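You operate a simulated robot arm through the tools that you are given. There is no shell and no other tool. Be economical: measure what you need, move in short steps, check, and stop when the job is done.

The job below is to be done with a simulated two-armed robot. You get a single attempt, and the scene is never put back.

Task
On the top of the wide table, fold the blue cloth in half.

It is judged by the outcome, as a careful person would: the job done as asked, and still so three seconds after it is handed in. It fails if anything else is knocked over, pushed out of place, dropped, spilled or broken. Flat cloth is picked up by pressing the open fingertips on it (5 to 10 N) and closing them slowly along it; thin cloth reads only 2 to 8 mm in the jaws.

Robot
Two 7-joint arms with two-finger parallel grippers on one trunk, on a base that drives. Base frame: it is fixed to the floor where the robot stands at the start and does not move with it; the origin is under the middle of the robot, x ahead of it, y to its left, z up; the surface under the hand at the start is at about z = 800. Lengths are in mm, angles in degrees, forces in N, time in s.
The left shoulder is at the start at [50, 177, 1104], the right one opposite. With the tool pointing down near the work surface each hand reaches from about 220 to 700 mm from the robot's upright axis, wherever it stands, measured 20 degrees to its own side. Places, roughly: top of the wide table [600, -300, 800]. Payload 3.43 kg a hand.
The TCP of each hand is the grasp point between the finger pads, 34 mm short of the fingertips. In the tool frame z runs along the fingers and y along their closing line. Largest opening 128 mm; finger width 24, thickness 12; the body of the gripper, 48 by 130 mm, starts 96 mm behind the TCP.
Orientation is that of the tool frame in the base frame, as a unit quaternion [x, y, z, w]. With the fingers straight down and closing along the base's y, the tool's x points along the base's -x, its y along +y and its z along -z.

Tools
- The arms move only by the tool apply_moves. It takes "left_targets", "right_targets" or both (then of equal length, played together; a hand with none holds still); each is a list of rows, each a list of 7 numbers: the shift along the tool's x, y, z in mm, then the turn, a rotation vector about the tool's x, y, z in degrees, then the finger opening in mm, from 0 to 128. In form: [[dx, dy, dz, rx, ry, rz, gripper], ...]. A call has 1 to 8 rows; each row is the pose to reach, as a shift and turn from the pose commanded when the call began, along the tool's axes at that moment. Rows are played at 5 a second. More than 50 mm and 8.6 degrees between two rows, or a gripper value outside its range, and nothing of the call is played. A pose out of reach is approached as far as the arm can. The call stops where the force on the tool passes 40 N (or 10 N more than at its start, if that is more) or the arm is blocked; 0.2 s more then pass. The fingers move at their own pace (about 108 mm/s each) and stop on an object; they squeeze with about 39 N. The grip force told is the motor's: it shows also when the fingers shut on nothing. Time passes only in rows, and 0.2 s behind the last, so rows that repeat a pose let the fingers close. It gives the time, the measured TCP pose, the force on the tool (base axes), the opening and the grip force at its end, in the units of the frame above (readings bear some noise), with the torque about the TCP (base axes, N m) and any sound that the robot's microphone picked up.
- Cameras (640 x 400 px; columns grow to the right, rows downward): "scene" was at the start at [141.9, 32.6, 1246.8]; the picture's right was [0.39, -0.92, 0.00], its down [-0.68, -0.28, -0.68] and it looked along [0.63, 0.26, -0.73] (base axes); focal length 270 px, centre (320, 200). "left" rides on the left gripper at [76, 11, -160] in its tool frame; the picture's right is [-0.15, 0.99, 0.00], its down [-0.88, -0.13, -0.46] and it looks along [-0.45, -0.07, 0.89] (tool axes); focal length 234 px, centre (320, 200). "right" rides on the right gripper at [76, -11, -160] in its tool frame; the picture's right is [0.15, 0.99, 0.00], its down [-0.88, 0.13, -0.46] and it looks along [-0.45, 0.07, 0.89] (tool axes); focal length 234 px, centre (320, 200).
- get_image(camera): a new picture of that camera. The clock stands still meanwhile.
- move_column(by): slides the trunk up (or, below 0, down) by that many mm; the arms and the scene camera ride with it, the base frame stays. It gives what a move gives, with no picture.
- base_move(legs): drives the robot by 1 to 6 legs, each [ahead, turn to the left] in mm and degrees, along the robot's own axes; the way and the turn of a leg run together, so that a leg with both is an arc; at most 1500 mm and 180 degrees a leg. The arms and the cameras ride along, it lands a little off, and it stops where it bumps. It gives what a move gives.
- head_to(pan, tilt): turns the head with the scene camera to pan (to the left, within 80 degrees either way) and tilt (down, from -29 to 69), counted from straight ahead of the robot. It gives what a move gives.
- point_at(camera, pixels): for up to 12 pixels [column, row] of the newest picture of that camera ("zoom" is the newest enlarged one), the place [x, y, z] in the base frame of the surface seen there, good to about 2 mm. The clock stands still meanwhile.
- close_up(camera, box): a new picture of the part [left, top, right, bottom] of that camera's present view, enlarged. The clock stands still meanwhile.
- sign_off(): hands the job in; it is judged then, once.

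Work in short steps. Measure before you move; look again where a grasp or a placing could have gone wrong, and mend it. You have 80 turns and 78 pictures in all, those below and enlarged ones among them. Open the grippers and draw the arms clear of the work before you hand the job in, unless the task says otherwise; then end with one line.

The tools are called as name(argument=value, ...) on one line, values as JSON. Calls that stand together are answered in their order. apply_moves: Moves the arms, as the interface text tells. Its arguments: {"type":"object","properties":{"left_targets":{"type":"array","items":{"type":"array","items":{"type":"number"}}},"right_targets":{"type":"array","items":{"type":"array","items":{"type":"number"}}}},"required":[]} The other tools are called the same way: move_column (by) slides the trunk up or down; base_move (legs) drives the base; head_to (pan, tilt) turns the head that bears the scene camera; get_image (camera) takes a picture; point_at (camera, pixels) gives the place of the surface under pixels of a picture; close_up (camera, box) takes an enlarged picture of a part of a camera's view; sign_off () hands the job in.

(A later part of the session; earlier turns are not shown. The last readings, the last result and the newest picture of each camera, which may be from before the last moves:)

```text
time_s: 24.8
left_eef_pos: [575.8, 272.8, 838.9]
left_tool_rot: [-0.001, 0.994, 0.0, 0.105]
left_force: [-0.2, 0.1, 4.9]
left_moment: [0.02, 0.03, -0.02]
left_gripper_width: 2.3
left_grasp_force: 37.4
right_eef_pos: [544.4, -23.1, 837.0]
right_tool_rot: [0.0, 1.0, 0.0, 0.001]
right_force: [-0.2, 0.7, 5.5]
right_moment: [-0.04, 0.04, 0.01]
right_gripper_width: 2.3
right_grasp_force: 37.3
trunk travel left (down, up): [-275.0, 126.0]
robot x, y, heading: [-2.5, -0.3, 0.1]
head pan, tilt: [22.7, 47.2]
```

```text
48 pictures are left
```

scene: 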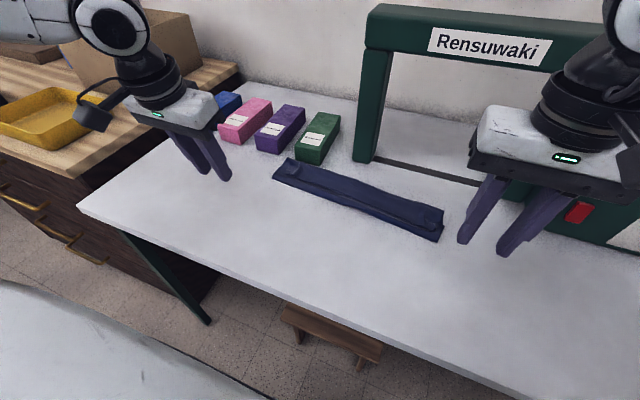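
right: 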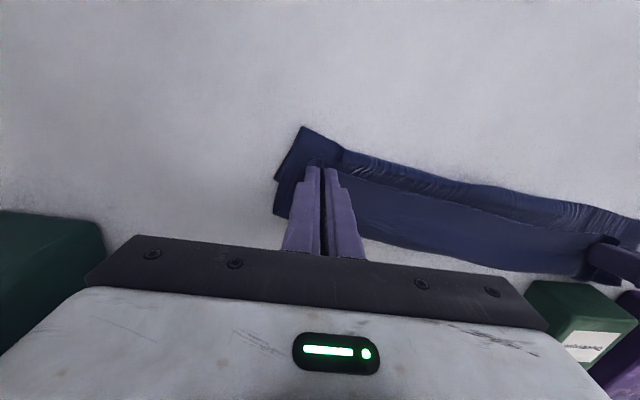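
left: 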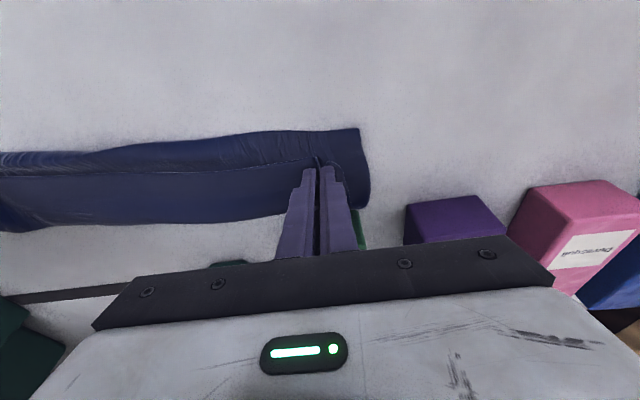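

Both grips read 2.3 mm. I lift straight up, then back toward the robot, levelling the left tool on the way.

apply_moves(left_targets=[[-4, 0, -20, 0, 0, 0, 0], [-8.4, 0, -39, 0, 0, 0, 0], [-12, 0, -58, 0, 0, 0, 0], [-10.9, 0, -74, 0, 0, 0, 0], [-2, 0, -90, 0, 3, 0, 0], [8.3, 0, -104, 0, 6, 0, 0], [36, 0, -115, 0, 9, 0, 0], [70.6, 0, -122, 0, 12, 0, 0]], right_targets=[[0, 0, -20, 0, 0, 0, 0], [0, 0, -40, 0, 0, 0, 0], [2, 0, -60, 0, 0, 0, 0], [5, 0, -75, 0, 0, 0, 0], [15, 0, -90, 0, 0, 0, 0], [30, 0, -100, 0, 0, 0, 0], [60, 0, -105, 0, 0, 0, 0], [95, 0, -105, 0, 0, 0, 0]])

get_image(camera="scene")

get_image(camera="left")

get_image(camera="right")

```text
time_s: 26.6
left_eef_pos: [480.1, 273.2, 941.3]
left_tool_rot: [-0.001, 1.0, -0.001, 0.0]
left_force: [1.5, -0.3, 0.4]
left_moment: [-0.01, -0.03, -0.01]
left_gripper_width: 2.2
left_grasp_force: 36.6
right_eef_pos: [449.3, -20.5, 940.6]
right_tool_rot: [0.0, 1.0, 0.0, 0.0]
right_force: [0.4, 0.5, -0.2]
right_moment: [-0.01, 0.0, 0.02]
right_gripper_width: 2.3
right_grasp_force: 37.5
trunk travel left (down, up): [-275.0, 126.0]
robot x, y, heading: [1.1, -2.0, -0.1]
head pan, tilt: [22.7, 47.2]
```

```text
47 pictures are left
```

scene: 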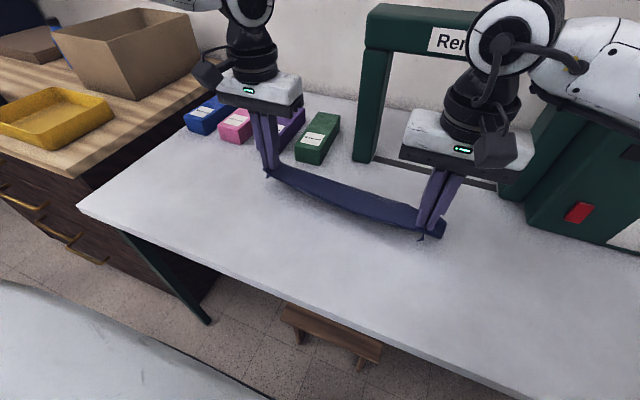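

```text
46 pictures are left
```

left: 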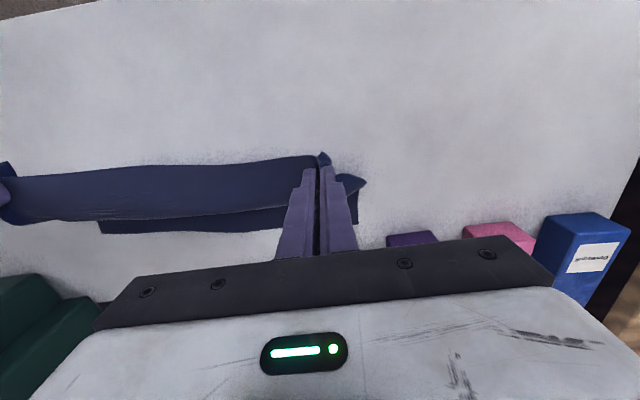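

```text
45 pictures are left
```

right: 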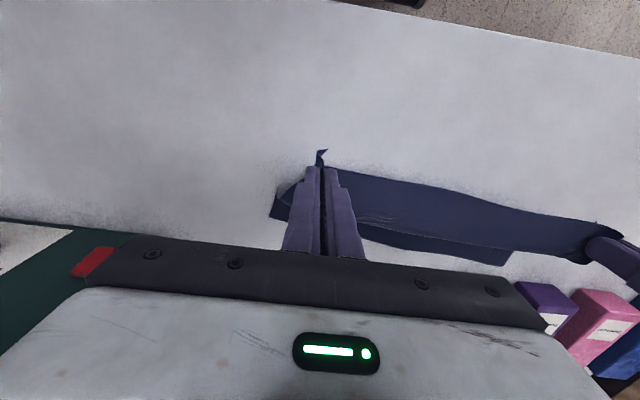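

The cloth hangs cleanly again. I lay the edge back toward the robot and drag the whole cloth about 50 mm closer, slightly spreading the hands.

apply_moves(left_targets=[[15, 1, 10, 0, 0, 0, 0], [35, 2, 28, 0, 0, 0, 0], [55, 3, 46, 0, 0, 0, 0], [75, 4, 64, 0, 0, 0, 0], [90, 4, 78, 0, 0, 0, 0], [105, 4, 90, 0, 0, 0, 0], [120, 4, 97, 0, 0, 0, 0], [135, 4, 99, 0, 0, 0, 0]], right_targets=[[15, -1, 10, 0, 0, 0, 0], [35, -2, 28, 0, 0, 0, 0], [55, -3, 46, 0, 0, 0, 0], [75, -4, 64, 0, 0, 0, 0], [90, -4, 78, 0, 0, 0, 0], [105, -4, 90, 0, 0, 0, 0], [120, -4, 97, 0, 0, 0, 0], [135, -4, 99, 0, 0, 0, 0]])

get_image(camera="scene")

```text
time_s: 28.4
left_eef_pos: [347.9, 276.0, 845.6]
left_tool_rot: [0.0, 1.0, 0.0, 0.001]
left_force: [-0.1, -2.0, 0.4]
left_moment: [-0.1, 0.0, -0.01]
left_gripper_width: 2.2
left_grasp_force: 36.3
right_eef_pos: [315.0, -25.5, 842.1]
right_tool_rot: [0.0, 1.0, -0.001, 0.0]
right_force: [1.4, 2.8, 0.4]
right_moment: [0.08, -0.04, 0.02]
right_gripper_width: 2.2
right_grasp_force: 37.5
trunk travel left (down, up): [-275.0, 126.0]
robot x, y, heading: [-0.2, 1.4, -0.1]
head pan, tilt: [22.7, 47.2]
```

```text
44 pictures are left
```

scene: 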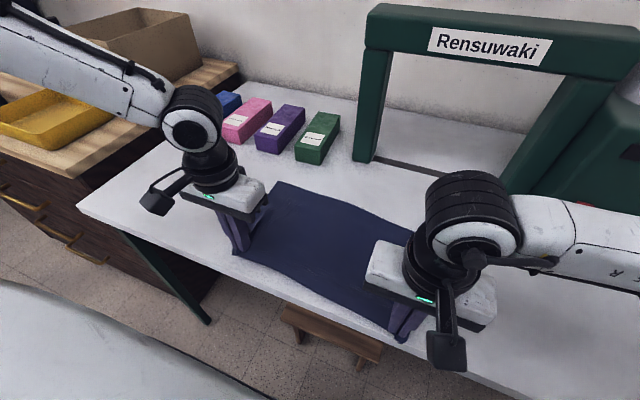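

Cloth is flat and closer. I lower to touch, open slowly to spread the corners, then lift 60 mm to inspect.

apply_moves(left_targets=[[0, 0, 4, 0, 0, 0, 0], [0, 0, 8, 0, 0, 0, 0], [0, 0, 8, 0, 0, 0, 10], [0, 0, 8, 0, 0, 0, 20], [0, 0, 8, 0, 0, 0, 30], [0, 0, 8, 0, 0, 0, 36], [0, 0, -15, 0, 0, 0, 36], [0, 0, -50, 0, 0, 0, 40]], right_targets=[[0, 0, 3, 0, 0, 0, 0], [0, 0, 5, 0, 0, 0, 0], [0, 0, 5, 0, 0, 0, 10], [0, 0, 5, 0, 0, 0, 20], [0, 0, 5, 0, 0, 0, 30], [0, 0, 5, 0, 0, 0, 36], [0, 0, -15, 0, 0, 0, 36], [0, 0, -50, 0, 0, 0, 40]])

get_image(camera="left")

get_image(camera="right")

```text
time_s: 30.2
left_eef_pos: [348.6, 276.7, 894.8]
left_tool_rot: [0.0, 1.0, 0.0, 0.0]
left_force: [0.0, 0.7, -0.8]
left_moment: [-0.01, -0.01, 0.02]
left_gripper_width: 40.1
left_grasp_force: 0.0
right_eef_pos: [315.9, -24.7, 890.3]
right_tool_rot: [0.0, 1.0, 0.0, -0.001]
right_force: [0.2, 1.2, 0.1]
right_moment: [0.02, -0.01, 0.03]
right_gripper_width: 39.9
right_grasp_force: 0.0
trunk travel left (down, up): [-275.0, 126.0]
robot x, y, heading: [-0.7, -0.3, 0.0]
head pan, tilt: [22.7, 47.2]
```

```text
43 pictures are left
```

left: 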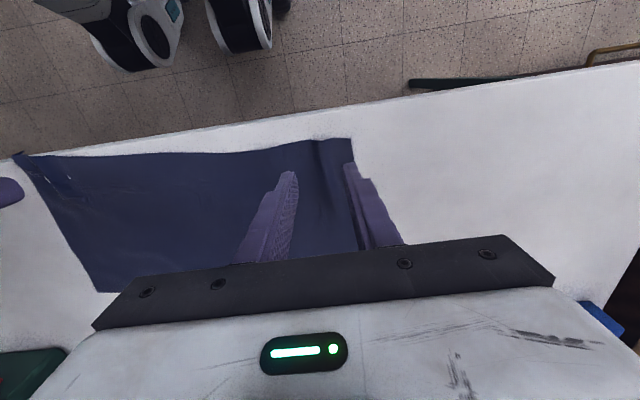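

```text
42 pictures are left
```

right: 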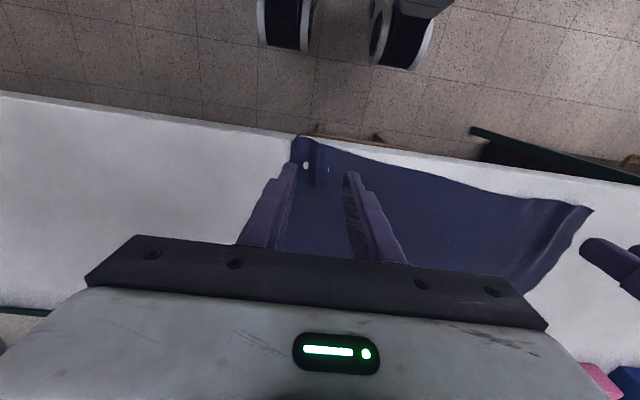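

The cloth lies flat with the right near corner close to the table's front edge. I measure the edge and the table rim.

point_at(camera="right", pixels=[[296, 138], [306, 148], [318, 145], [340, 150], [380, 164], [440, 180], [282, 139], [310, 175], [590, 210], [530, 288]])

point_at(camera="left", pixels=[[348, 141], [325, 141], [300, 147], [270, 151], [230, 153], [320, 165], [325, 190], [20, 160], [98, 290], [362, 170]])

close_up(camera="right", box=[220, 110, 460, 260])

```text
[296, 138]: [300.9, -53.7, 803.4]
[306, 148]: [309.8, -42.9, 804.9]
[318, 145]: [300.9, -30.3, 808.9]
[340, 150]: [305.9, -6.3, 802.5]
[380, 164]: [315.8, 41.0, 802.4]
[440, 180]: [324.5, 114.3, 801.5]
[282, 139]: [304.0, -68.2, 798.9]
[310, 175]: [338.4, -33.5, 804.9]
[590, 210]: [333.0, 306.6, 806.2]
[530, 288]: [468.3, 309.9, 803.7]
```

```text
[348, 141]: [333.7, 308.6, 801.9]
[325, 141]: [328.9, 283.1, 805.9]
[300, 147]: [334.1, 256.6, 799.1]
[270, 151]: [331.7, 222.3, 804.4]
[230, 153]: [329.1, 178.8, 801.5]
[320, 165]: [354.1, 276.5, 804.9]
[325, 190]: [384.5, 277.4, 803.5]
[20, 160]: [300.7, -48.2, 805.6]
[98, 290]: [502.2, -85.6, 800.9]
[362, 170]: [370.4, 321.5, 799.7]
```

```text
2.67 times, centred on (340, 185) of right
```

zoom: 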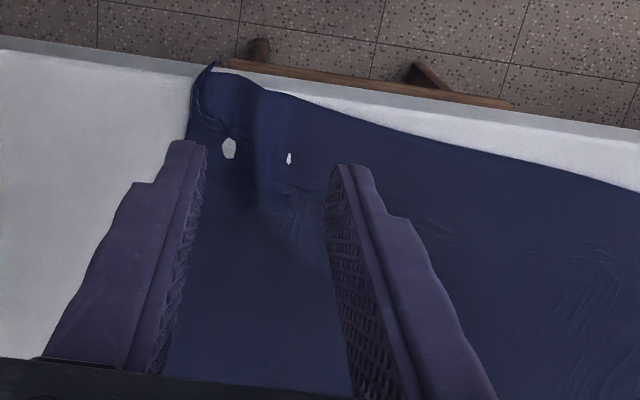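

Edges: left near edge x≈330 (ridge at y≈283), right x≈301 (ridge at y≈-32). I come down for a shallow grip with finger centres about 4 mm inside the edge: left (334,279), right (305,-27).

apply_moves(left_targets=[[14.6, 2.3, 20, 0, 0, 0, 34], [14.6, 2.3, 40, 0, 0, 0, 34], [14.6, 2.3, 55, 0, 0, 0, 34], [14.6, 2.3, 55, 0, 0, 0, 34]], right_targets=[[10.9, -2.3, 20, 0, 0, 0, 32], [10.9, -2.3, 40, 0, 0, 0, 32], [10.9, -2.3, 51, 0, 0, 0, 32], [10.9, -2.3, 51, 0, 0, 0, 32]])

close_up(camera="left", box=[200, 100, 440, 250])

close_up(camera="right", box=[200, 100, 440, 250])

```text
time_s: 31.2
left_eef_pos: [332.2, 280.5, 838.8]
left_tool_rot: [-0.001, 1.0, 0.0, 0.001]
left_force: [0.4, 0.7, 0.1]
left_moment: [-0.03, -0.01, 0.0]
left_gripper_width: 34.0
left_grasp_force: 0.0
right_eef_pos: [305.8, -27.9, 841.9]
right_tool_rot: [0.0, 1.0, 0.0, 0.0]
right_force: [-0.4, 0.4, 1.1]
right_moment: [-0.02, 0.0, 0.02]
right_gripper_width: 31.8
right_grasp_force: 0.0
trunk travel left (down, up): [-275.0, 126.0]
robot x, y, heading: [1.3, 1.5, -0.0]
head pan, tilt: [22.7, 47.2]
```

```text
2.67 times, centred on (320, 175) of left
```

zoom: 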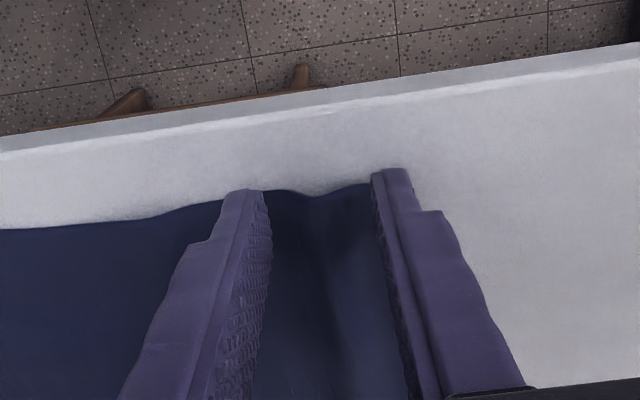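

```text
2.67 times, centred on (320, 175) of right
```

zoom: 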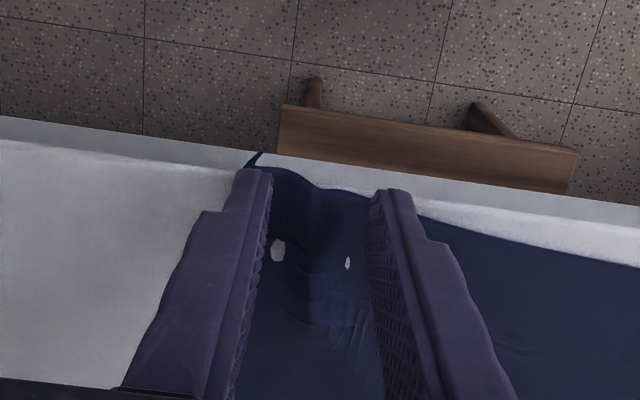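

Left and right fingers straddle the ridges; I nudge each 4 mm inwards so the outer fingers sit well on cloth, and press down.

apply_moves(left_targets=[[0, -4, 1, 0, 0, 0, 34], [0, -4, 3, 0, 0, 0, 34], [0, -4, 3, 0, 0, 0, 34]], right_targets=[[0, 4, 2, 0, 0, 0, 34], [0, 4, 5, 0, 0, 0, 34], [0, 4, 5, 0, 0, 0, 34]])

```text
time_s: 32.0
left_eef_pos: [332.4, 277.5, 835.7]
left_tool_rot: [-0.002, 1.0, -0.001, 0.001]
left_force: [0.1, -0.1, 1.1]
left_moment: [-0.03, 0.05, 0.02]
left_gripper_width: 34.2
left_grasp_force: 0.2
right_eef_pos: [306.6, -23.7, 835.6]
right_tool_rot: [0.0, 1.0, 0.0, 0.0]
right_force: [-0.4, 0.0, 1.1]
right_moment: [0.0, 0.03, -0.01]
right_gripper_width: 34.0
right_grasp_force: 0.0
trunk travel left (down, up): [-275.0, 126.0]
robot x, y, heading: [0.4, -1.0, -0.2]
head pan, tilt: [22.7, 47.2]
```

Both touch with 1 N; I go down 1 mm more.

apply_moves(left_targets=[[0, 0, 1, 0, 0, 0, 34], [0, 0, 1, 0, 0, 0, 34]], right_targets=[[0, 0, 1, 0, 0, 0, 34], [0, 0, 1, 0, 0, 0, 34]])

```text
time_s: 32.6
left_eef_pos: [331.8, 276.1, 836.4]
left_tool_rot: [-0.002, 1.0, 0.0, 0.001]
left_force: [-1.1, 1.8, 8.8]
left_moment: [0.02, -0.02, 0.02]
left_gripper_width: 33.8
left_grasp_force: 0.0
right_eef_pos: [305.8, -25.8, 836.2]
right_tool_rot: [0.0, 1.0, 0.001, 0.0]
right_force: [0.9, 1.0, 2.9]
right_moment: [0.05, -0.07, 0.01]
right_gripper_width: 34.2
right_grasp_force: 0.0
trunk travel left (down, up): [-275.0, 126.0]
robot x, y, heading: [-0.1, 1.6, 0.3]
head pan, tilt: [22.7, 47.2]
```

Left 8.8 N, right 2.9 N. I add 0.5 mm on the right and close slowly.

apply_moves(left_targets=[[0, 0, 0, 0, 0, 0, 34], [0, 0, 0, 0, 0, 0, 28], [0, 0, 0, 0, 0, 0, 23], [0, 0, 0, 0, 0, 0, 18], [0, 0, 0, 0, 0, 0, 13], [0, 0, 0, 0, 0, 0, 8], [0, 0, 0, 0, 0, 0, 3], [0, 0, 0, 0, 0, 0, 0]], right_targets=[[0, 0, 0.5, 0, 0, 0, 34], [0, 0, 0.5, 0, 0, 0, 28], [0, 0, 0.5, 0, 0, 0, 23], [0, 0, 0.5, 0, 0, 0, 18], [0, 0, 0.5, 0, 0, 0, 13], [0, 0, 0.5, 0, 0, 0, 8], [0, 0, 0.5, 0, 0, 0, 3], [0, 0, 0.5, 0, 0, 0, 0]])

close_up(camera="left", box=[200, 100, 440, 250])

close_up(camera="right", box=[200, 100, 440, 250])

```text
time_s: 34.4
left_eef_pos: [332.1, 275.2, 835.8]
left_tool_rot: [0.0, 1.0, 0.0, 0.001]
left_force: [0.1, -1.8, 10.0]
left_moment: [-0.08, -0.07, 0.03]
left_gripper_width: 2.1
left_grasp_force: 37.2
right_eef_pos: [305.1, -24.4, 835.2]
right_tool_rot: [0.001, 1.0, 0.001, 0.001]
right_force: [0.5, 3.5, 8.1]
right_moment: [0.07, -0.03, 0.06]
right_gripper_width: 2.0
right_grasp_force: 37.2
trunk travel left (down, up): [-275.0, 126.0]
robot x, y, heading: [-3.2, -0.0, -0.0]
head pan, tilt: [22.7, 47.2]
```

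```text
2.67 times, centred on (320, 175) of left
```

zoom: 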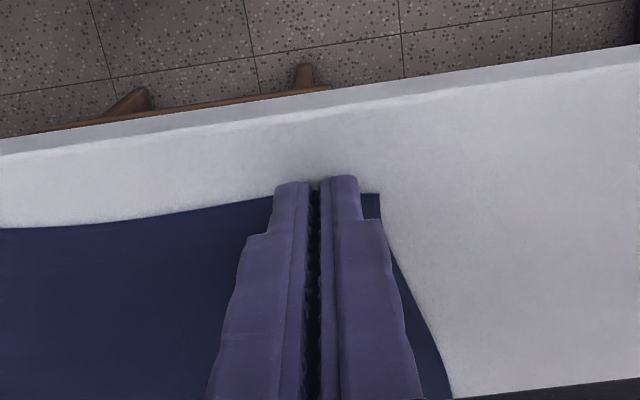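

```text
2.67 times, centred on (320, 175) of right
```

zoom: 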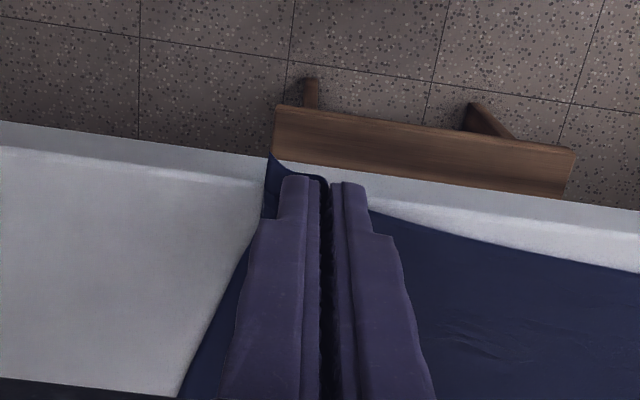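

Both are gripped shallowly (about 2 mm thickness). I lift along the arc again to the fold midline, then measure the far edge.

apply_moves(left_targets=[[-4, 1, -17, 0, 0, 0, 0], [-10, 1, -34, 0, 0, 0, 0], [-18, 0, -50, 0, 0, 0, 0], [-30, -1, -65, 0, 0, 0, 0], [-44, -2, -79, 0, 0, 0, 0], [-60, -4, -90, 0, 0, 0, 0], [-78, -6, -98, 0, 0, 0, 0], [-95, -8, -102, 0, 0, 0, 0]], right_targets=[[-4, 0, -17, 0, 0, 0, 0], [-10, -1, -34, 0, 0, 0, 0], [-18, -2, -50, 0, 0, 0, 0], [-30, -3, -65, 0, 0, 0, 0], [-44, -4, -79, 0, 0, 0, 0], [-60, -6, -90, 0, 0, 0, 0], [-78, -8, -98, 0, 0, 0, 0], [-95, -10, -102, 0, 0, 0, 0]])

get_image(camera="left")

get_image(camera="right")

```text
time_s: 36.2
left_eef_pos: [426.6, 268.1, 936.3]
left_tool_rot: [-0.001, 1.0, 0.0, 0.0]
left_force: [-0.1, -3.9, -0.2]
left_moment: [-0.1, 0.0, -0.06]
left_gripper_width: 2.1
left_grasp_force: 37.5
right_eef_pos: [400.0, -35.2, 937.3]
right_tool_rot: [0.0, 1.0, 0.0, 0.0]
right_force: [0.9, 4.5, 0.0]
right_moment: [0.12, -0.02, 0.06]
right_gripper_width: 2.0
right_grasp_force: 36.6
trunk travel left (down, up): [-275.0, 126.0]
robot x, y, heading: [-2.5, 1.8, -0.1]
head pan, tilt: [22.7, 47.2]
```

```text
36 pictures are left
```

left: 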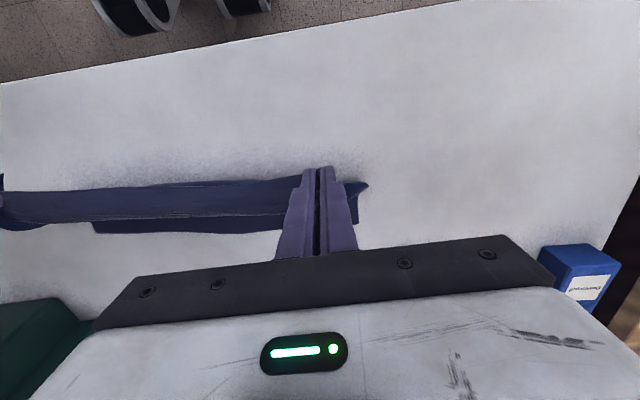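

```text
35 pictures are left
```

right: 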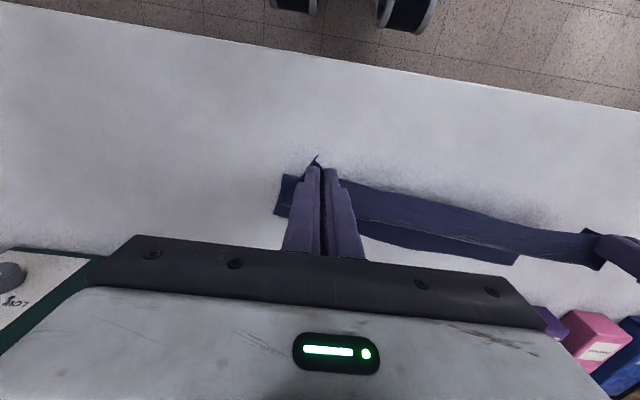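

I measure the lower layer's far edge.

point_at(camera="left", pixels=[[356, 227], [260, 231], [180, 231], [98, 231]])

point_at(camera="right", pixels=[[277, 212], [380, 236], [430, 249], [480, 258], [512, 262]])

```text
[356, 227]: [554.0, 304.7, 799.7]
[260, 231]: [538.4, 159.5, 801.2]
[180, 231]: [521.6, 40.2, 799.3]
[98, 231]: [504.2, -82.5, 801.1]
```

```text
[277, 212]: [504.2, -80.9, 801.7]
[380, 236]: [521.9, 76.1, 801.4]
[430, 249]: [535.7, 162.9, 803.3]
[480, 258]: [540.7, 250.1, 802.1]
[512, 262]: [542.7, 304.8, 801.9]
```

Far edge is at x≈545 for the left hand and x≈510 for the right, so the fold line should be at 438 / 404. I bring the edge forward but stop with the fingertips about 28 mm above the table, cloth nearly taut, for a release in forward motion so the edge doesn't tuck back.

apply_moves(left_targets=[[-17, -1, 4, 0, 0, 0, 0], [-34, -2, 12, 0, 0, 0, 0], [-51, -3, 26, 0, 0, 0, 0], [-68, -4, 46, 0, 0, 0, 0], [-80, -4, 62, 0, 0, 0, 0], [-86, -4, 74, 0, 0, 0, 0], [-86, -4, 74, 0, 0, 0, 0]], right_targets=[[-16, -1, 4, 0, 0, 0, 0], [-31, -2, 12, 0, 0, 0, 0], [-47, -3, 26, 0, 0, 0, 0], [-62, -4, 46, 0, 0, 0, 0], [-74, -4, 62, 0, 0, 0, 0], [-79, -4, 74, 0, 0, 0, 0], [-79, -4, 74, 0, 0, 0, 0]])

close_up(camera="scene", box=[220, 130, 480, 290])

get_image(camera="left")

get_image(camera="right")

```text
time_s: 37.8
left_eef_pos: [514.5, 264.8, 862.8]
left_tool_rot: [0.001, 1.0, 0.0, 0.0]
left_force: [-1.0, -6.4, 0.0]
left_moment: [-0.19, 0.01, -0.06]
left_gripper_width: 2.2
left_grasp_force: 37.1
right_eef_pos: [476.0, -39.3, 863.6]
right_tool_rot: [0.0, 1.0, 0.0, 0.0]
right_force: [0.4, 6.6, -1.0]
right_moment: [0.16, -0.03, 0.11]
right_gripper_width: 2.3
right_grasp_force: 36.7
trunk travel left (down, up): [-275.0, 126.0]
robot x, y, heading: [-1.2, -3.6, 0.1]
head pan, tilt: [22.7, 47.2]
```

```text
2.46 times, centred on (350, 210) of scene
```

zoom: 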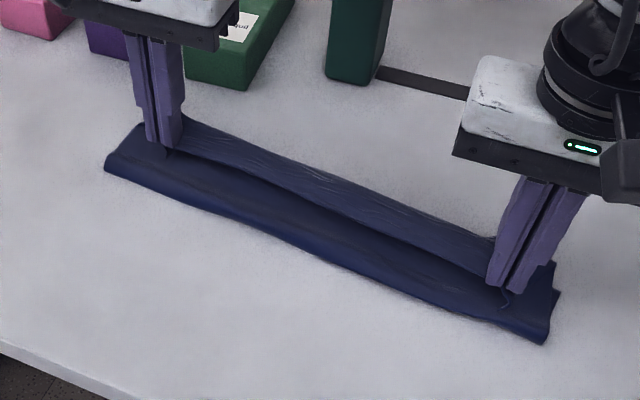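

```text
33 pictures are left
```

left: 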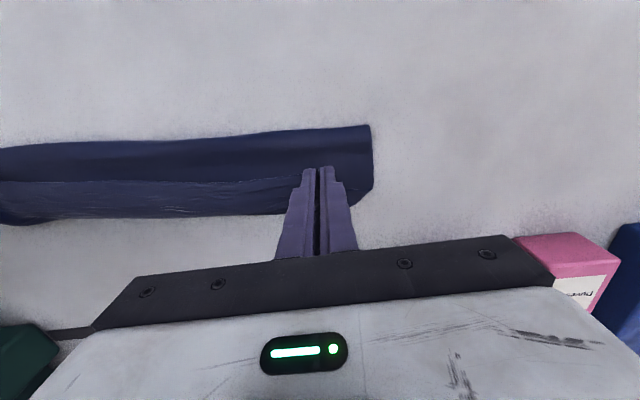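

```text
32 pictures are left
```

right: 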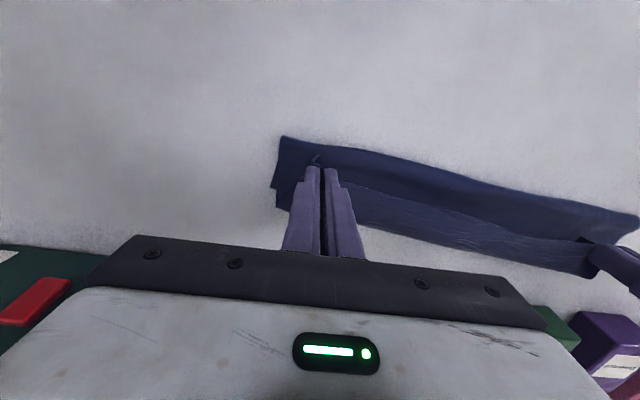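

Between the hands the sheet still overruns the edge by about 30 mm, because the edge is not far enough forward. I pull both hands forward 36 mm so the edge itself reaches the far edge line (x≈545 / 510), descending to tips about 12 mm above the table.

apply_moves(left_targets=[[-9, 0, 2, 0, 0, 0, 0], [-18, 0, 5, 0, 0, 0, 0], [-27, 0, 9, 0, 0, 0, 0], [-35, 0, 15, 0, 0, 0, 0], [-35, 0, 17, 0, 0, 0, 0]], right_targets=[[-9, 0, 2, 0, 0, 0, 0], [-18, 0, 5, 0, 0, 0, 0], [-28, 0, 9, 0, 0, 0, 0], [-37, 0, 15, 0, 0, 0, 0], [-37, 0, 17, 0, 0, 0, 0]])

close_up(camera="scene", box=[220, 130, 480, 290])

get_image(camera="right")

```text
time_s: 39.0
left_eef_pos: [545.3, 267.2, 845.2]
left_tool_rot: [0.0, 1.0, 0.0, 0.002]
left_force: [-1.1, -7.8, 0.2]
left_moment: [-0.19, 0.02, -0.08]
left_gripper_width: 2.3
left_grasp_force: 37.0
left hand out of reach, approached as far as the arm can: row 4, 5
right_eef_pos: [515.1, -38.9, 845.8]
right_tool_rot: [0.0, 1.0, 0.0, -0.001]
right_force: [-0.3, 6.9, -0.4]
right_moment: [0.22, -0.01, 0.11]
right_gripper_width: 2.5
right_grasp_force: 37.0
trunk travel left (down, up): [-275.0, 126.0]
robot x, y, heading: [0.4, -3.7, -0.1]
head pan, tilt: [22.7, 47.2]
```

```text
2.46 times, centred on (350, 210) of scene
```

zoom: 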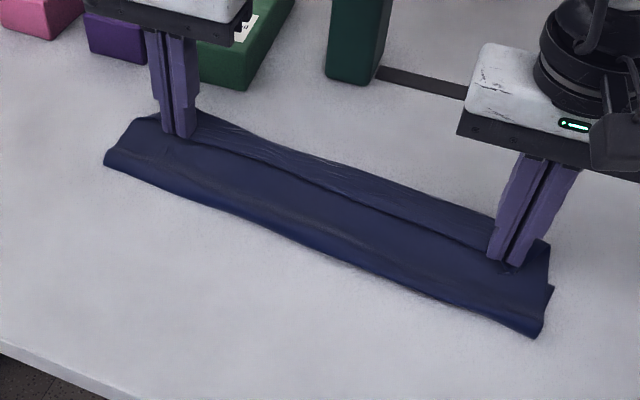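

```text
30 pictures are left
```

right: 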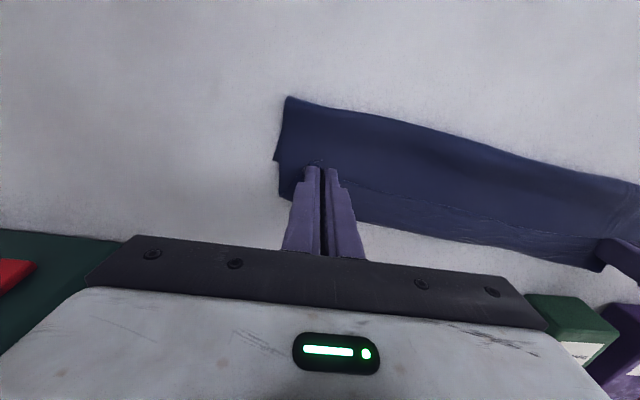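

The doubled part is narrower now. I measure the edge line, the outer boundary and the near fold.

point_at(camera="right", pixels=[[410, 203], [415, 190], [410, 236], [450, 246], [470, 215], [500, 256], [400, 125], [292, 99], [278, 155], [282, 195], [550, 265], [500, 150]])

close_up(camera="right", box=[260, 80, 640, 290])

```text
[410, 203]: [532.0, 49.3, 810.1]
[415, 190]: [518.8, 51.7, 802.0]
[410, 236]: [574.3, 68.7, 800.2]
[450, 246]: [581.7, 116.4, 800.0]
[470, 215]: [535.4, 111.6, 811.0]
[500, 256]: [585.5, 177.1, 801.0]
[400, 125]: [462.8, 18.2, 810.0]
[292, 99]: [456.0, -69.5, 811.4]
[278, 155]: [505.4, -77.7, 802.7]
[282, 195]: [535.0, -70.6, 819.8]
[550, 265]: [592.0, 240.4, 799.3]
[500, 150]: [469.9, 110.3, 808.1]
```

```text
1.68 times, centred on (450, 185) of right
```

zoom: 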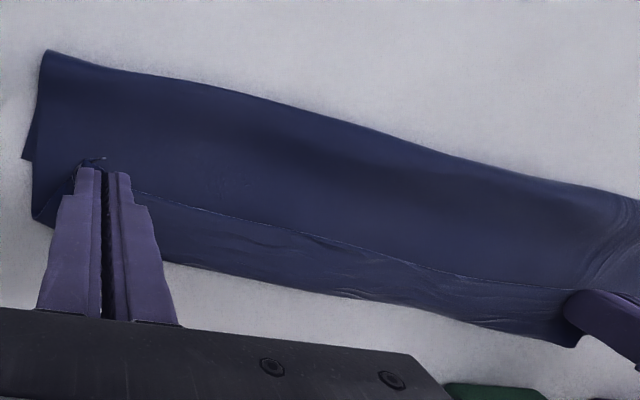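

Pulling only rolled the whole stack forward (near fold at x≈463, edge still 33 mm behind the front crease). I lift and set it back so the fold line returns to about 438/404, then I'll release and flip the raised flap edge forward with the fingertips.

apply_moves(left_targets=[[15, 0, -25, 0, 0, 0, 0], [40, 0, -55, 0, 0, 0, 0], [65, 0, -75, 0, 0, 0, 0], [85, 0, -80, 0, 0, 0, 0], [80, 0, -55, 0, 0, 0, 0], [70, 0, -30, 0, 0, 0, 0], [62, 0, -8, 0, 0, 0, 0], [60, 0, -1, 0, 0, 0, 0]], right_targets=[[20, 0, -25, 0, 0, 0, 0], [45, 0, -55, 0, 0, 0, 0], [70, 0, -75, 0, 0, 0, 0], [90, 0, -80, 0, 0, 0, 0], [85, 0, -55, 0, 0, 0, 0], [75, 0, -30, 0, 0, 0, 0], [67, 0, -8, 0, 0, 0, 0], [65, 0, -1, 0, 0, 0, 0]])

get_image(camera="right")

get_image(camera="left")

```text
time_s: 40.8
left_eef_pos: [486.8, 265.6, 846.9]
left_tool_rot: [0.0, 1.0, 0.0, 0.001]
left_force: [-0.5, -4.9, 0.3]
left_moment: [-0.18, 0.05, -0.05]
left_gripper_width: 2.3
left_grasp_force: 37.1
right_eef_pos: [451.4, -38.3, 847.3]
right_tool_rot: [0.0, 1.0, 0.0, 0.001]
right_force: [0.9, 4.1, -0.6]
right_moment: [0.17, -0.04, 0.1]
right_gripper_width: 2.4
right_grasp_force: 37.1
trunk travel left (down, up): [-275.0, 126.0]
robot x, y, heading: [-0.0, -1.1, -0.0]
head pan, tilt: [22.7, 47.2]
```

```text
28 pictures are left
```

right: 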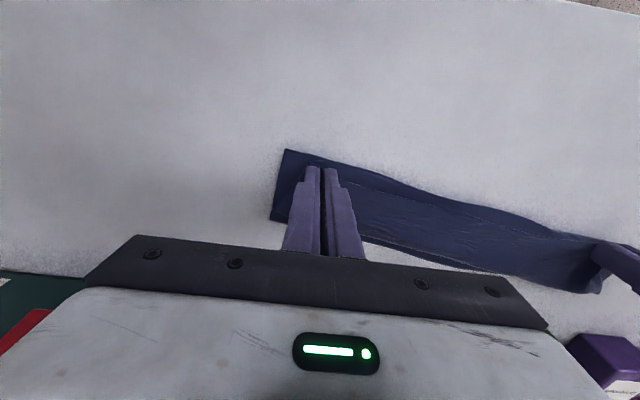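

```text
27 pictures are left
```

left: 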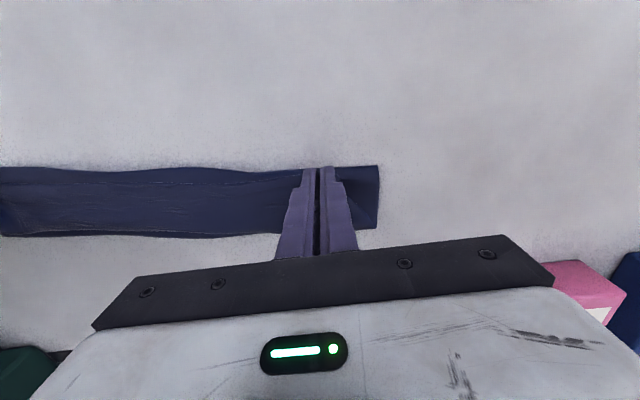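

The stack is back. I open the jaws here without pressing, rise a little and look at the flap.

apply_moves(left_targets=[[0, 0, 3, 0, 0, 0, 4], [0, 0, 3, 0, 0, 0, 15], [0, 0, 3, 0, 0, 0, 30], [0, 0, -10, 0, 0, 0, 40], [0, 0, -30, 0, 0, 0, 40], [30, 0, -60, 0, 0, 0, 40], [70, 20, -80, 0, 0, 0, 20]], right_targets=[[0, 0, 3, 0, 0, 0, 4], [0, 0, 3, 0, 0, 0, 15], [0, 0, 3, 0, 0, 0, 30], [0, 0, -10, 0, 0, 0, 40], [0, 0, -30, 0, 0, 0, 40], [30, 0, -60, 0, 0, 0, 40], [70, -20, -80, 0, 0, 0, 20]])

get_image(camera="left")

close_up(camera="right", box=[260, 130, 640, 310])

```text
time_s: 42.4
left_eef_pos: [414.3, 286.3, 928.5]
left_tool_rot: [-0.002, 1.0, 0.0, 0.0]
left_force: [-0.6, -0.3, 0.9]
left_moment: [0.02, -0.04, -0.01]
left_gripper_width: 20.0
left_grasp_force: 0.1
right_eef_pos: [378.0, -56.5, 929.3]
right_tool_rot: [-0.001, 1.0, 0.0, 0.0]
right_force: [-1.0, 0.4, 0.0]
right_moment: [-0.02, -0.02, -0.02]
right_gripper_width: 20.0
right_grasp_force: 0.1
trunk travel left (down, up): [-275.0, 126.0]
robot x, y, heading: [-1.7, -3.4, 0.1]
head pan, tilt: [22.7, 47.2]
```

```text
26 pictures are left
```

left: 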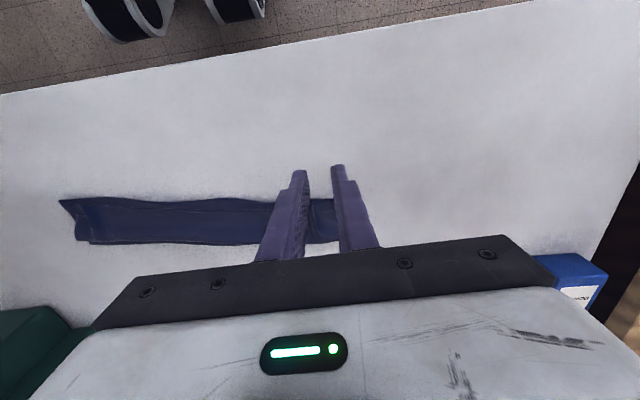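

```text
1.68 times, centred on (450, 220) of right
```

zoom: 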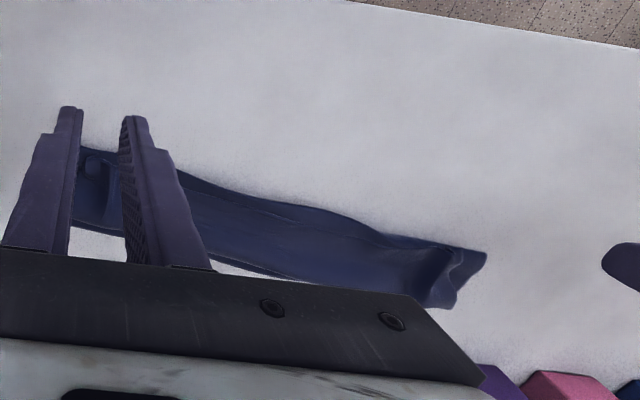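

I look from the scene camera for a view of the flap.

close_up(camera="scene", box=[220, 150, 460, 300])

```text
2.67 times, centred on (340, 225) of scene
```

zoom: 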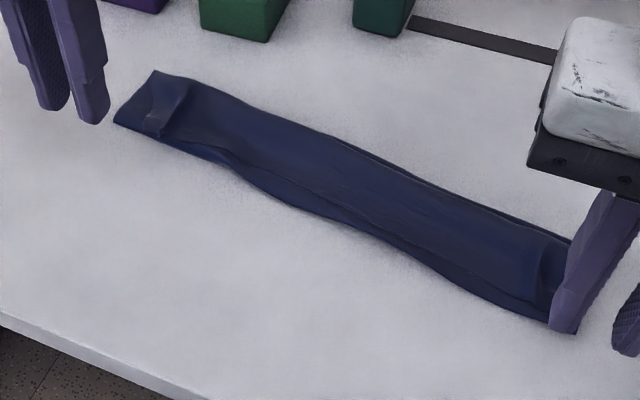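

It now lies as a three-layer letter fold. The hands' natural laying direction is toward the robot, so the better plan is to regrip this free edge, lift the whole cloth to hang, lay its lower half moving away from the robot, then bring the held edge back toward the robot over the lower edge. I measure the free edge and its bunched ends.

point_at(camera="zoom", pixels=[[155, 132], [172, 105], [190, 85], [150, 110], [210, 150], [116, 122], [155, 74], [250, 180], [540, 285], [548, 250], [530, 298], [330, 140]])

get_image(camera="right")

```text
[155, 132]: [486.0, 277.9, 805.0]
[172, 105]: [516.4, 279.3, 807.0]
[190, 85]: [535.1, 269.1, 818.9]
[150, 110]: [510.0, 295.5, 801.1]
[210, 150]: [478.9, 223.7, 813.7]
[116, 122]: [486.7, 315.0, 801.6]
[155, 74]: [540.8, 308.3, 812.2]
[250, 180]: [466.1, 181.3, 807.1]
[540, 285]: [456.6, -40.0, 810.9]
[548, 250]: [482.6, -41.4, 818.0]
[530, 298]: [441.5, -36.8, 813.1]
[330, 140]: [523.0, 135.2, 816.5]
```

```text
23 pictures are left
```

right: 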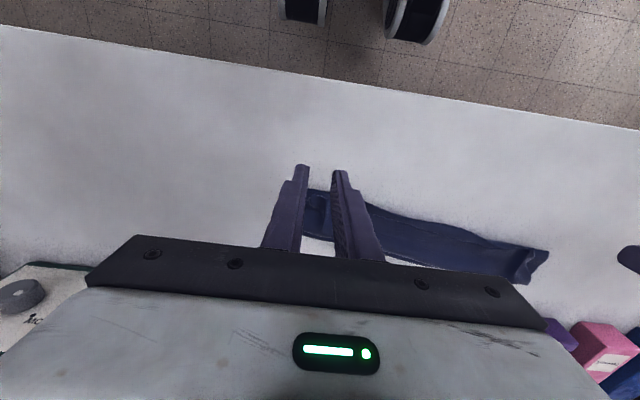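

I go back over the released bunches at left (488,267) and right (453,-36) with 32 mm opening, down to near contact.

apply_moves(left_targets=[[-37, -10, 0, 0, 0, 0, 32], [-73.7, -19, 10, 0, 0, 0, 32], [-73.7, -19, 50, 0, 0, 0, 32], [-73.7, -19, 80, 0, 0, 0, 32], [-73.7, -19, 86, 0, 0, 0, 32], [-73.7, -19, 86, 0, 0, 0, 32]], right_targets=[[-37, 10, 0, 0, 0, 0, 32], [-75, 20.5, 10, 0, 0, 0, 32], [-75, 20.5, 50, 0, 0, 0, 32], [-75, 20.5, 80, 0, 0, 0, 32], [-75, 20.5, 87, 0, 0, 0, 32], [-75, 20.5, 87, 0, 0, 0, 32]])

close_up(camera="left", box=[200, 100, 440, 250])

close_up(camera="right", box=[200, 100, 440, 250])

```text
time_s: 43.8
left_eef_pos: [489.7, 266.3, 840.5]
left_tool_rot: [0.0, 1.0, 0.001, -0.001]
left_force: [-0.5, 0.3, 0.5]
left_moment: [0.02, -0.01, 0.0]
left_gripper_width: 31.7
left_grasp_force: 0.1
right_eef_pos: [455.7, -38.3, 839.2]
right_tool_rot: [-0.001, 1.0, 0.0, 0.0]
right_force: [-0.7, -0.2, 0.7]
right_moment: [-0.05, 0.0, -0.01]
right_gripper_width: 31.9
right_grasp_force: 0.0
trunk travel left (down, up): [-275.0, 126.0]
robot x, y, heading: [2.4, -1.1, 0.0]
head pan, tilt: [22.7, 47.2]
```

```text
2.67 times, centred on (320, 175) of left
```

zoom: 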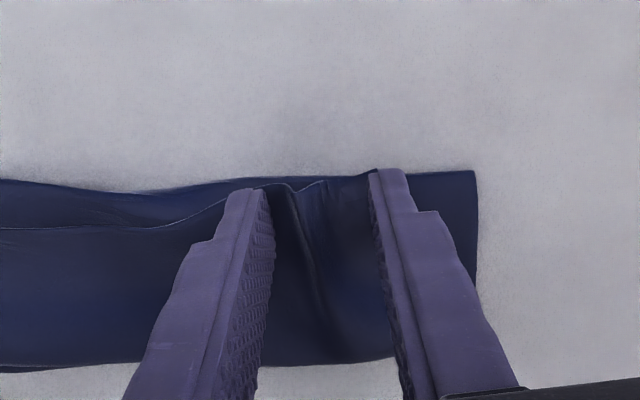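

```text
2.67 times, centred on (320, 175) of right
```

zoom: 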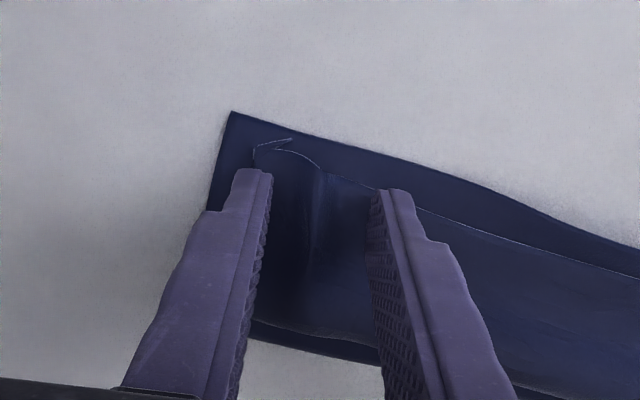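

Both ridges are between the fingers, near contact. I press about 1.5 mm and close slowly.

apply_moves(left_targets=[[0, 0, 1.5, 0, 0, 0, 32], [0, 0, 1.5, 0, 0, 0, 27], [0, 0, 1.5, 0, 0, 0, 22], [0, 0, 1.5, 0, 0, 0, 17], [0, 0, 1.5, 0, 0, 0, 12], [0, 0, 1.5, 0, 0, 0, 7], [0, 0, 1.5, 0, 0, 0, 0], [0, 0, 1.5, 0, 0, 0, 0]], right_targets=[[0, 2, 1.5, 0, 0, 0, 32], [0, 2, 1.5, 0, 0, 0, 27], [0, 2, 1.5, 0, 0, 0, 22], [0, 2, 1.5, 0, 0, 0, 17], [0, 2, 1.5, 0, 0, 0, 12], [0, 2, 1.5, 0, 0, 0, 7], [0, 2, 1.5, 0, 0, 0, 0], [0, 2, 1.5, 0, 0, 0, 0]])

```text
time_s: 45.6
left_eef_pos: [487.9, 267.4, 840.3]
left_tool_rot: [0.0, 1.0, 0.0, 0.0]
left_force: [-1.2, -4.1, 0.0]
left_moment: [-0.15, 0.02, -0.05]
left_gripper_width: 2.1
left_grasp_force: 36.9
right_eef_pos: [456.1, -34.8, 838.1]
right_tool_rot: [0.0, 1.0, 0.0, 0.0]
right_force: [-0.3, 4.0, 1.3]
right_moment: [0.1, -0.01, 0.01]
right_gripper_width: 2.6
right_grasp_force: 36.9
trunk travel left (down, up): [-275.0, 126.0]
robot x, y, heading: [1.0, 0.0, 0.3]
head pan, tilt: [22.7, 47.2]
```

Gripped on both (2.1, 2.6 mm). I lift straight up so the whole cloth hangs.

apply_moves(left_targets=[[0, 0, -28, 0, 0, 0, 0], [0, 0, -56, 0, 0, 0, 0], [2, 0, -84, 0, 0, 0, 0], [8, 0, -112, 0, 0, 0, 0], [15, 0, -140, 0, 0, 0, 0], [25, 0, -168, 0, 0, 0, 0], [35, 0, -194, 0, 0, 0, 0], [45, 0, -215, 0, 0, 0, 0]], right_targets=[[0, 0, -28, 0, 0, 0, 0], [0, 0, -56, 0, 0, 0, 0], [2, 0, -84, 0, 0, 0, 0], [8, 0, -112, 0, 0, 0, 0], [15, 0, -140, 0, 0, 0, 0], [25, 0, -168, 0, 0, 0, 0], [35, 0, -194, 0, 0, 0, 0], [45, 0, -215, 0, 0, 0, 0]])

get_image(camera="scene")

```text
time_s: 47.4
left_eef_pos: [442.3, 265.9, 1056.7]
left_tool_rot: [0.0, 1.0, 0.0, 0.0]
left_force: [-0.7, -4.6, -0.3]
left_moment: [-0.18, 0.0, -0.02]
left_gripper_width: 2.2
left_grasp_force: 37.2
right_eef_pos: [409.5, -35.2, 1058.3]
right_tool_rot: [-0.001, 1.0, -0.001, 0.0]
right_force: [-1.0, 4.8, -0.8]
right_moment: [0.19, 0.0, 0.06]
right_gripper_width: 2.2
right_grasp_force: 37.4
trunk travel left (down, up): [-275.0, 126.0]
robot x, y, heading: [2.4, -2.2, 0.2]
head pan, tilt: [22.7, 47.2]
```

```text
20 pictures are left
```

scene: 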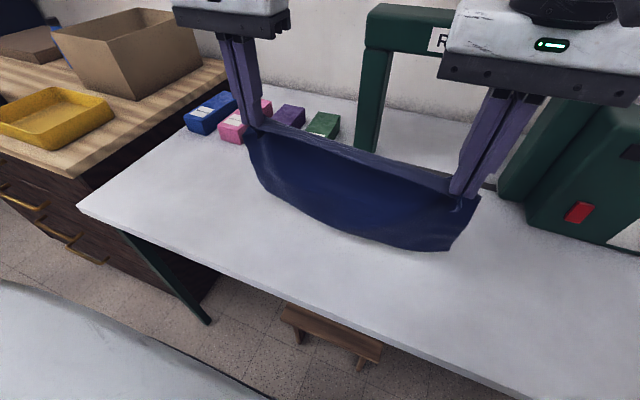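

The cloth hangs freely. I swing it back 40 mm, let it settle, and lower until its lower edge just touches.

apply_moves(left_targets=[[10, 0, 0, 0, 0, 0, 0], [20, 0, 0, 0, 0, 0, 0], [30, 0, 3, 0, 0, 0, 0], [40, 0, 8, 0, 0, 0, 0], [40, 0, 14, 0, 0, 0, 0], [40, 0, 18, 0, 0, 0, 0], [40, 0, 18, 0, 0, 0, 0]], right_targets=[[10, 0, 0, 0, 0, 0, 0], [20, 0, 0, 0, 0, 0, 0], [30, 0, 3, 0, 0, 0, 0], [40, 0, 8, 0, 0, 0, 0], [40, 0, 14, 0, 0, 0, 0], [40, 0, 18, 0, 0, 0, 0], [40, 0, 18, 0, 0, 0, 0]])

apply_moves(left_targets=[[-14, 0, 8, 0, 0, 0, 0], [-28, 0, 20, 0, 0, 0, 0], [-42, 0, 32, 0, 0, 0, 0], [-56, 0, 45, 0, 0, 0, 0], [-70, 0, 58, 0, 0, 0, 0], [-84, 0, 71, 0, 0, 0, 0], [-98, 0, 84, 0, 0, 0, 0], [-110, 0, 95, 0, 0, 0, 0]], right_targets=[[-14, 0, 8, 0, 0, 0, 0], [-28, 0, 20, 0, 0, 0, 0], [-42, 0, 32, 0, 0, 0, 0], [-56, 0, 45, 0, 0, 0, 0], [-70, 0, 58, 0, 0, 0, 0], [-84, 0, 71, 0, 0, 0, 0], [-98, 0, 84, 0, 0, 0, 0], [-110, 0, 95, 0, 0, 0, 0]])

get_image(camera="scene")

```text
time_s: 49.0
left_eef_pos: [405.2, 266.1, 1037.1]
left_tool_rot: [0.0, 1.0, 0.0, 0.0]
left_force: [-0.6, -5.7, -0.1]
left_moment: [-0.2, 0.0, -0.09]
left_gripper_width: 2.3
left_grasp_force: 37.3
right_eef_pos: [369.8, -36.0, 1034.9]
right_tool_rot: [0.0, 1.0, 0.0, 0.0]
right_force: [0.5, 5.3, 0.1]
right_moment: [0.19, -0.02, 0.08]
right_gripper_width: 2.4
right_grasp_force: 37.3
trunk travel left (down, up): [-275.0, 126.0]
robot x, y, heading: [1.6, -1.3, 0.1]
head pan, tilt: [22.7, 47.2]
```

```text
time_s: 50.8
left_eef_pos: [514.5, 266.9, 941.8]
left_tool_rot: [0.0, 1.0, 0.0, 0.001]
left_force: [0.6, -4.7, -0.3]
left_moment: [-0.14, 0.01, -0.06]
left_gripper_width: 2.3
left_grasp_force: 36.5
right_eef_pos: [479.8, -36.5, 939.6]
right_tool_rot: [0.0, 1.0, 0.0, -0.001]
right_force: [0.9, 4.3, -0.3]
right_moment: [0.13, -0.03, 0.04]
right_gripper_width: 2.4
right_grasp_force: 37.2
trunk travel left (down, up): [-275.0, 126.0]
robot x, y, heading: [2.1, -1.3, -0.0]
head pan, tilt: [22.7, 47.2]
```

```text
19 pictures are left
```

scene: 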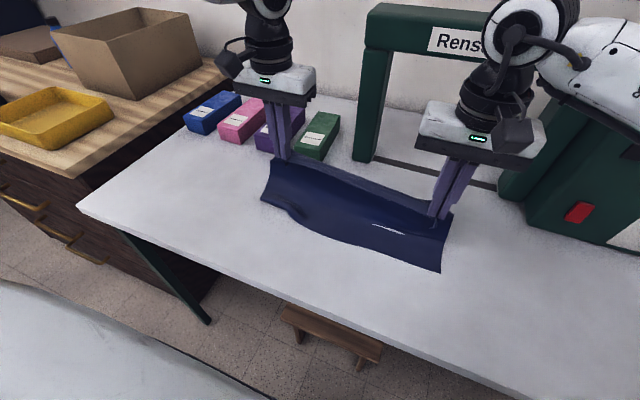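

The lower half trails toward the robot as wanted. I measure where the lower edge lies, with an enlarged view.

close_up(camera="scene", box=[240, 140, 480, 290])

point_at(camera="scene", pixels=[[264, 199], [280, 206], [300, 217], [330, 233], [380, 254], [410, 261], [439, 269], [445, 240], [268, 180], [390, 230]])

```text
2.67 times, centred on (360, 215) of scene
```

zoom: 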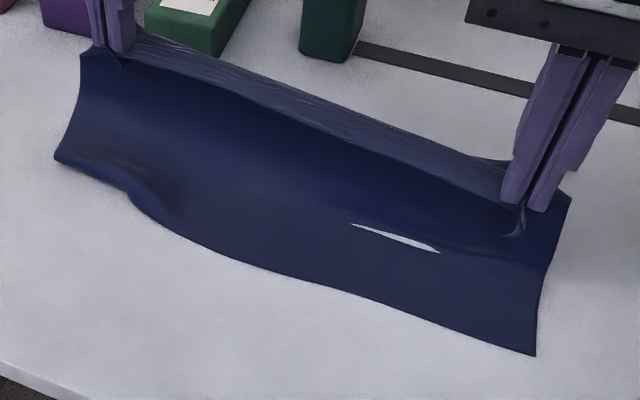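

```text
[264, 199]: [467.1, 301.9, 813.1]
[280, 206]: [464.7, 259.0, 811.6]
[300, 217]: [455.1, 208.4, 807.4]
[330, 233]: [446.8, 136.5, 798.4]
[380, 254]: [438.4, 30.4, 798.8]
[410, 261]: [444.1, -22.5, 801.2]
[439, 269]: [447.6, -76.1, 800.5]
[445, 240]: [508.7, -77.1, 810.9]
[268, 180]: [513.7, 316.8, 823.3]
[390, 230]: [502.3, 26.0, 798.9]
```

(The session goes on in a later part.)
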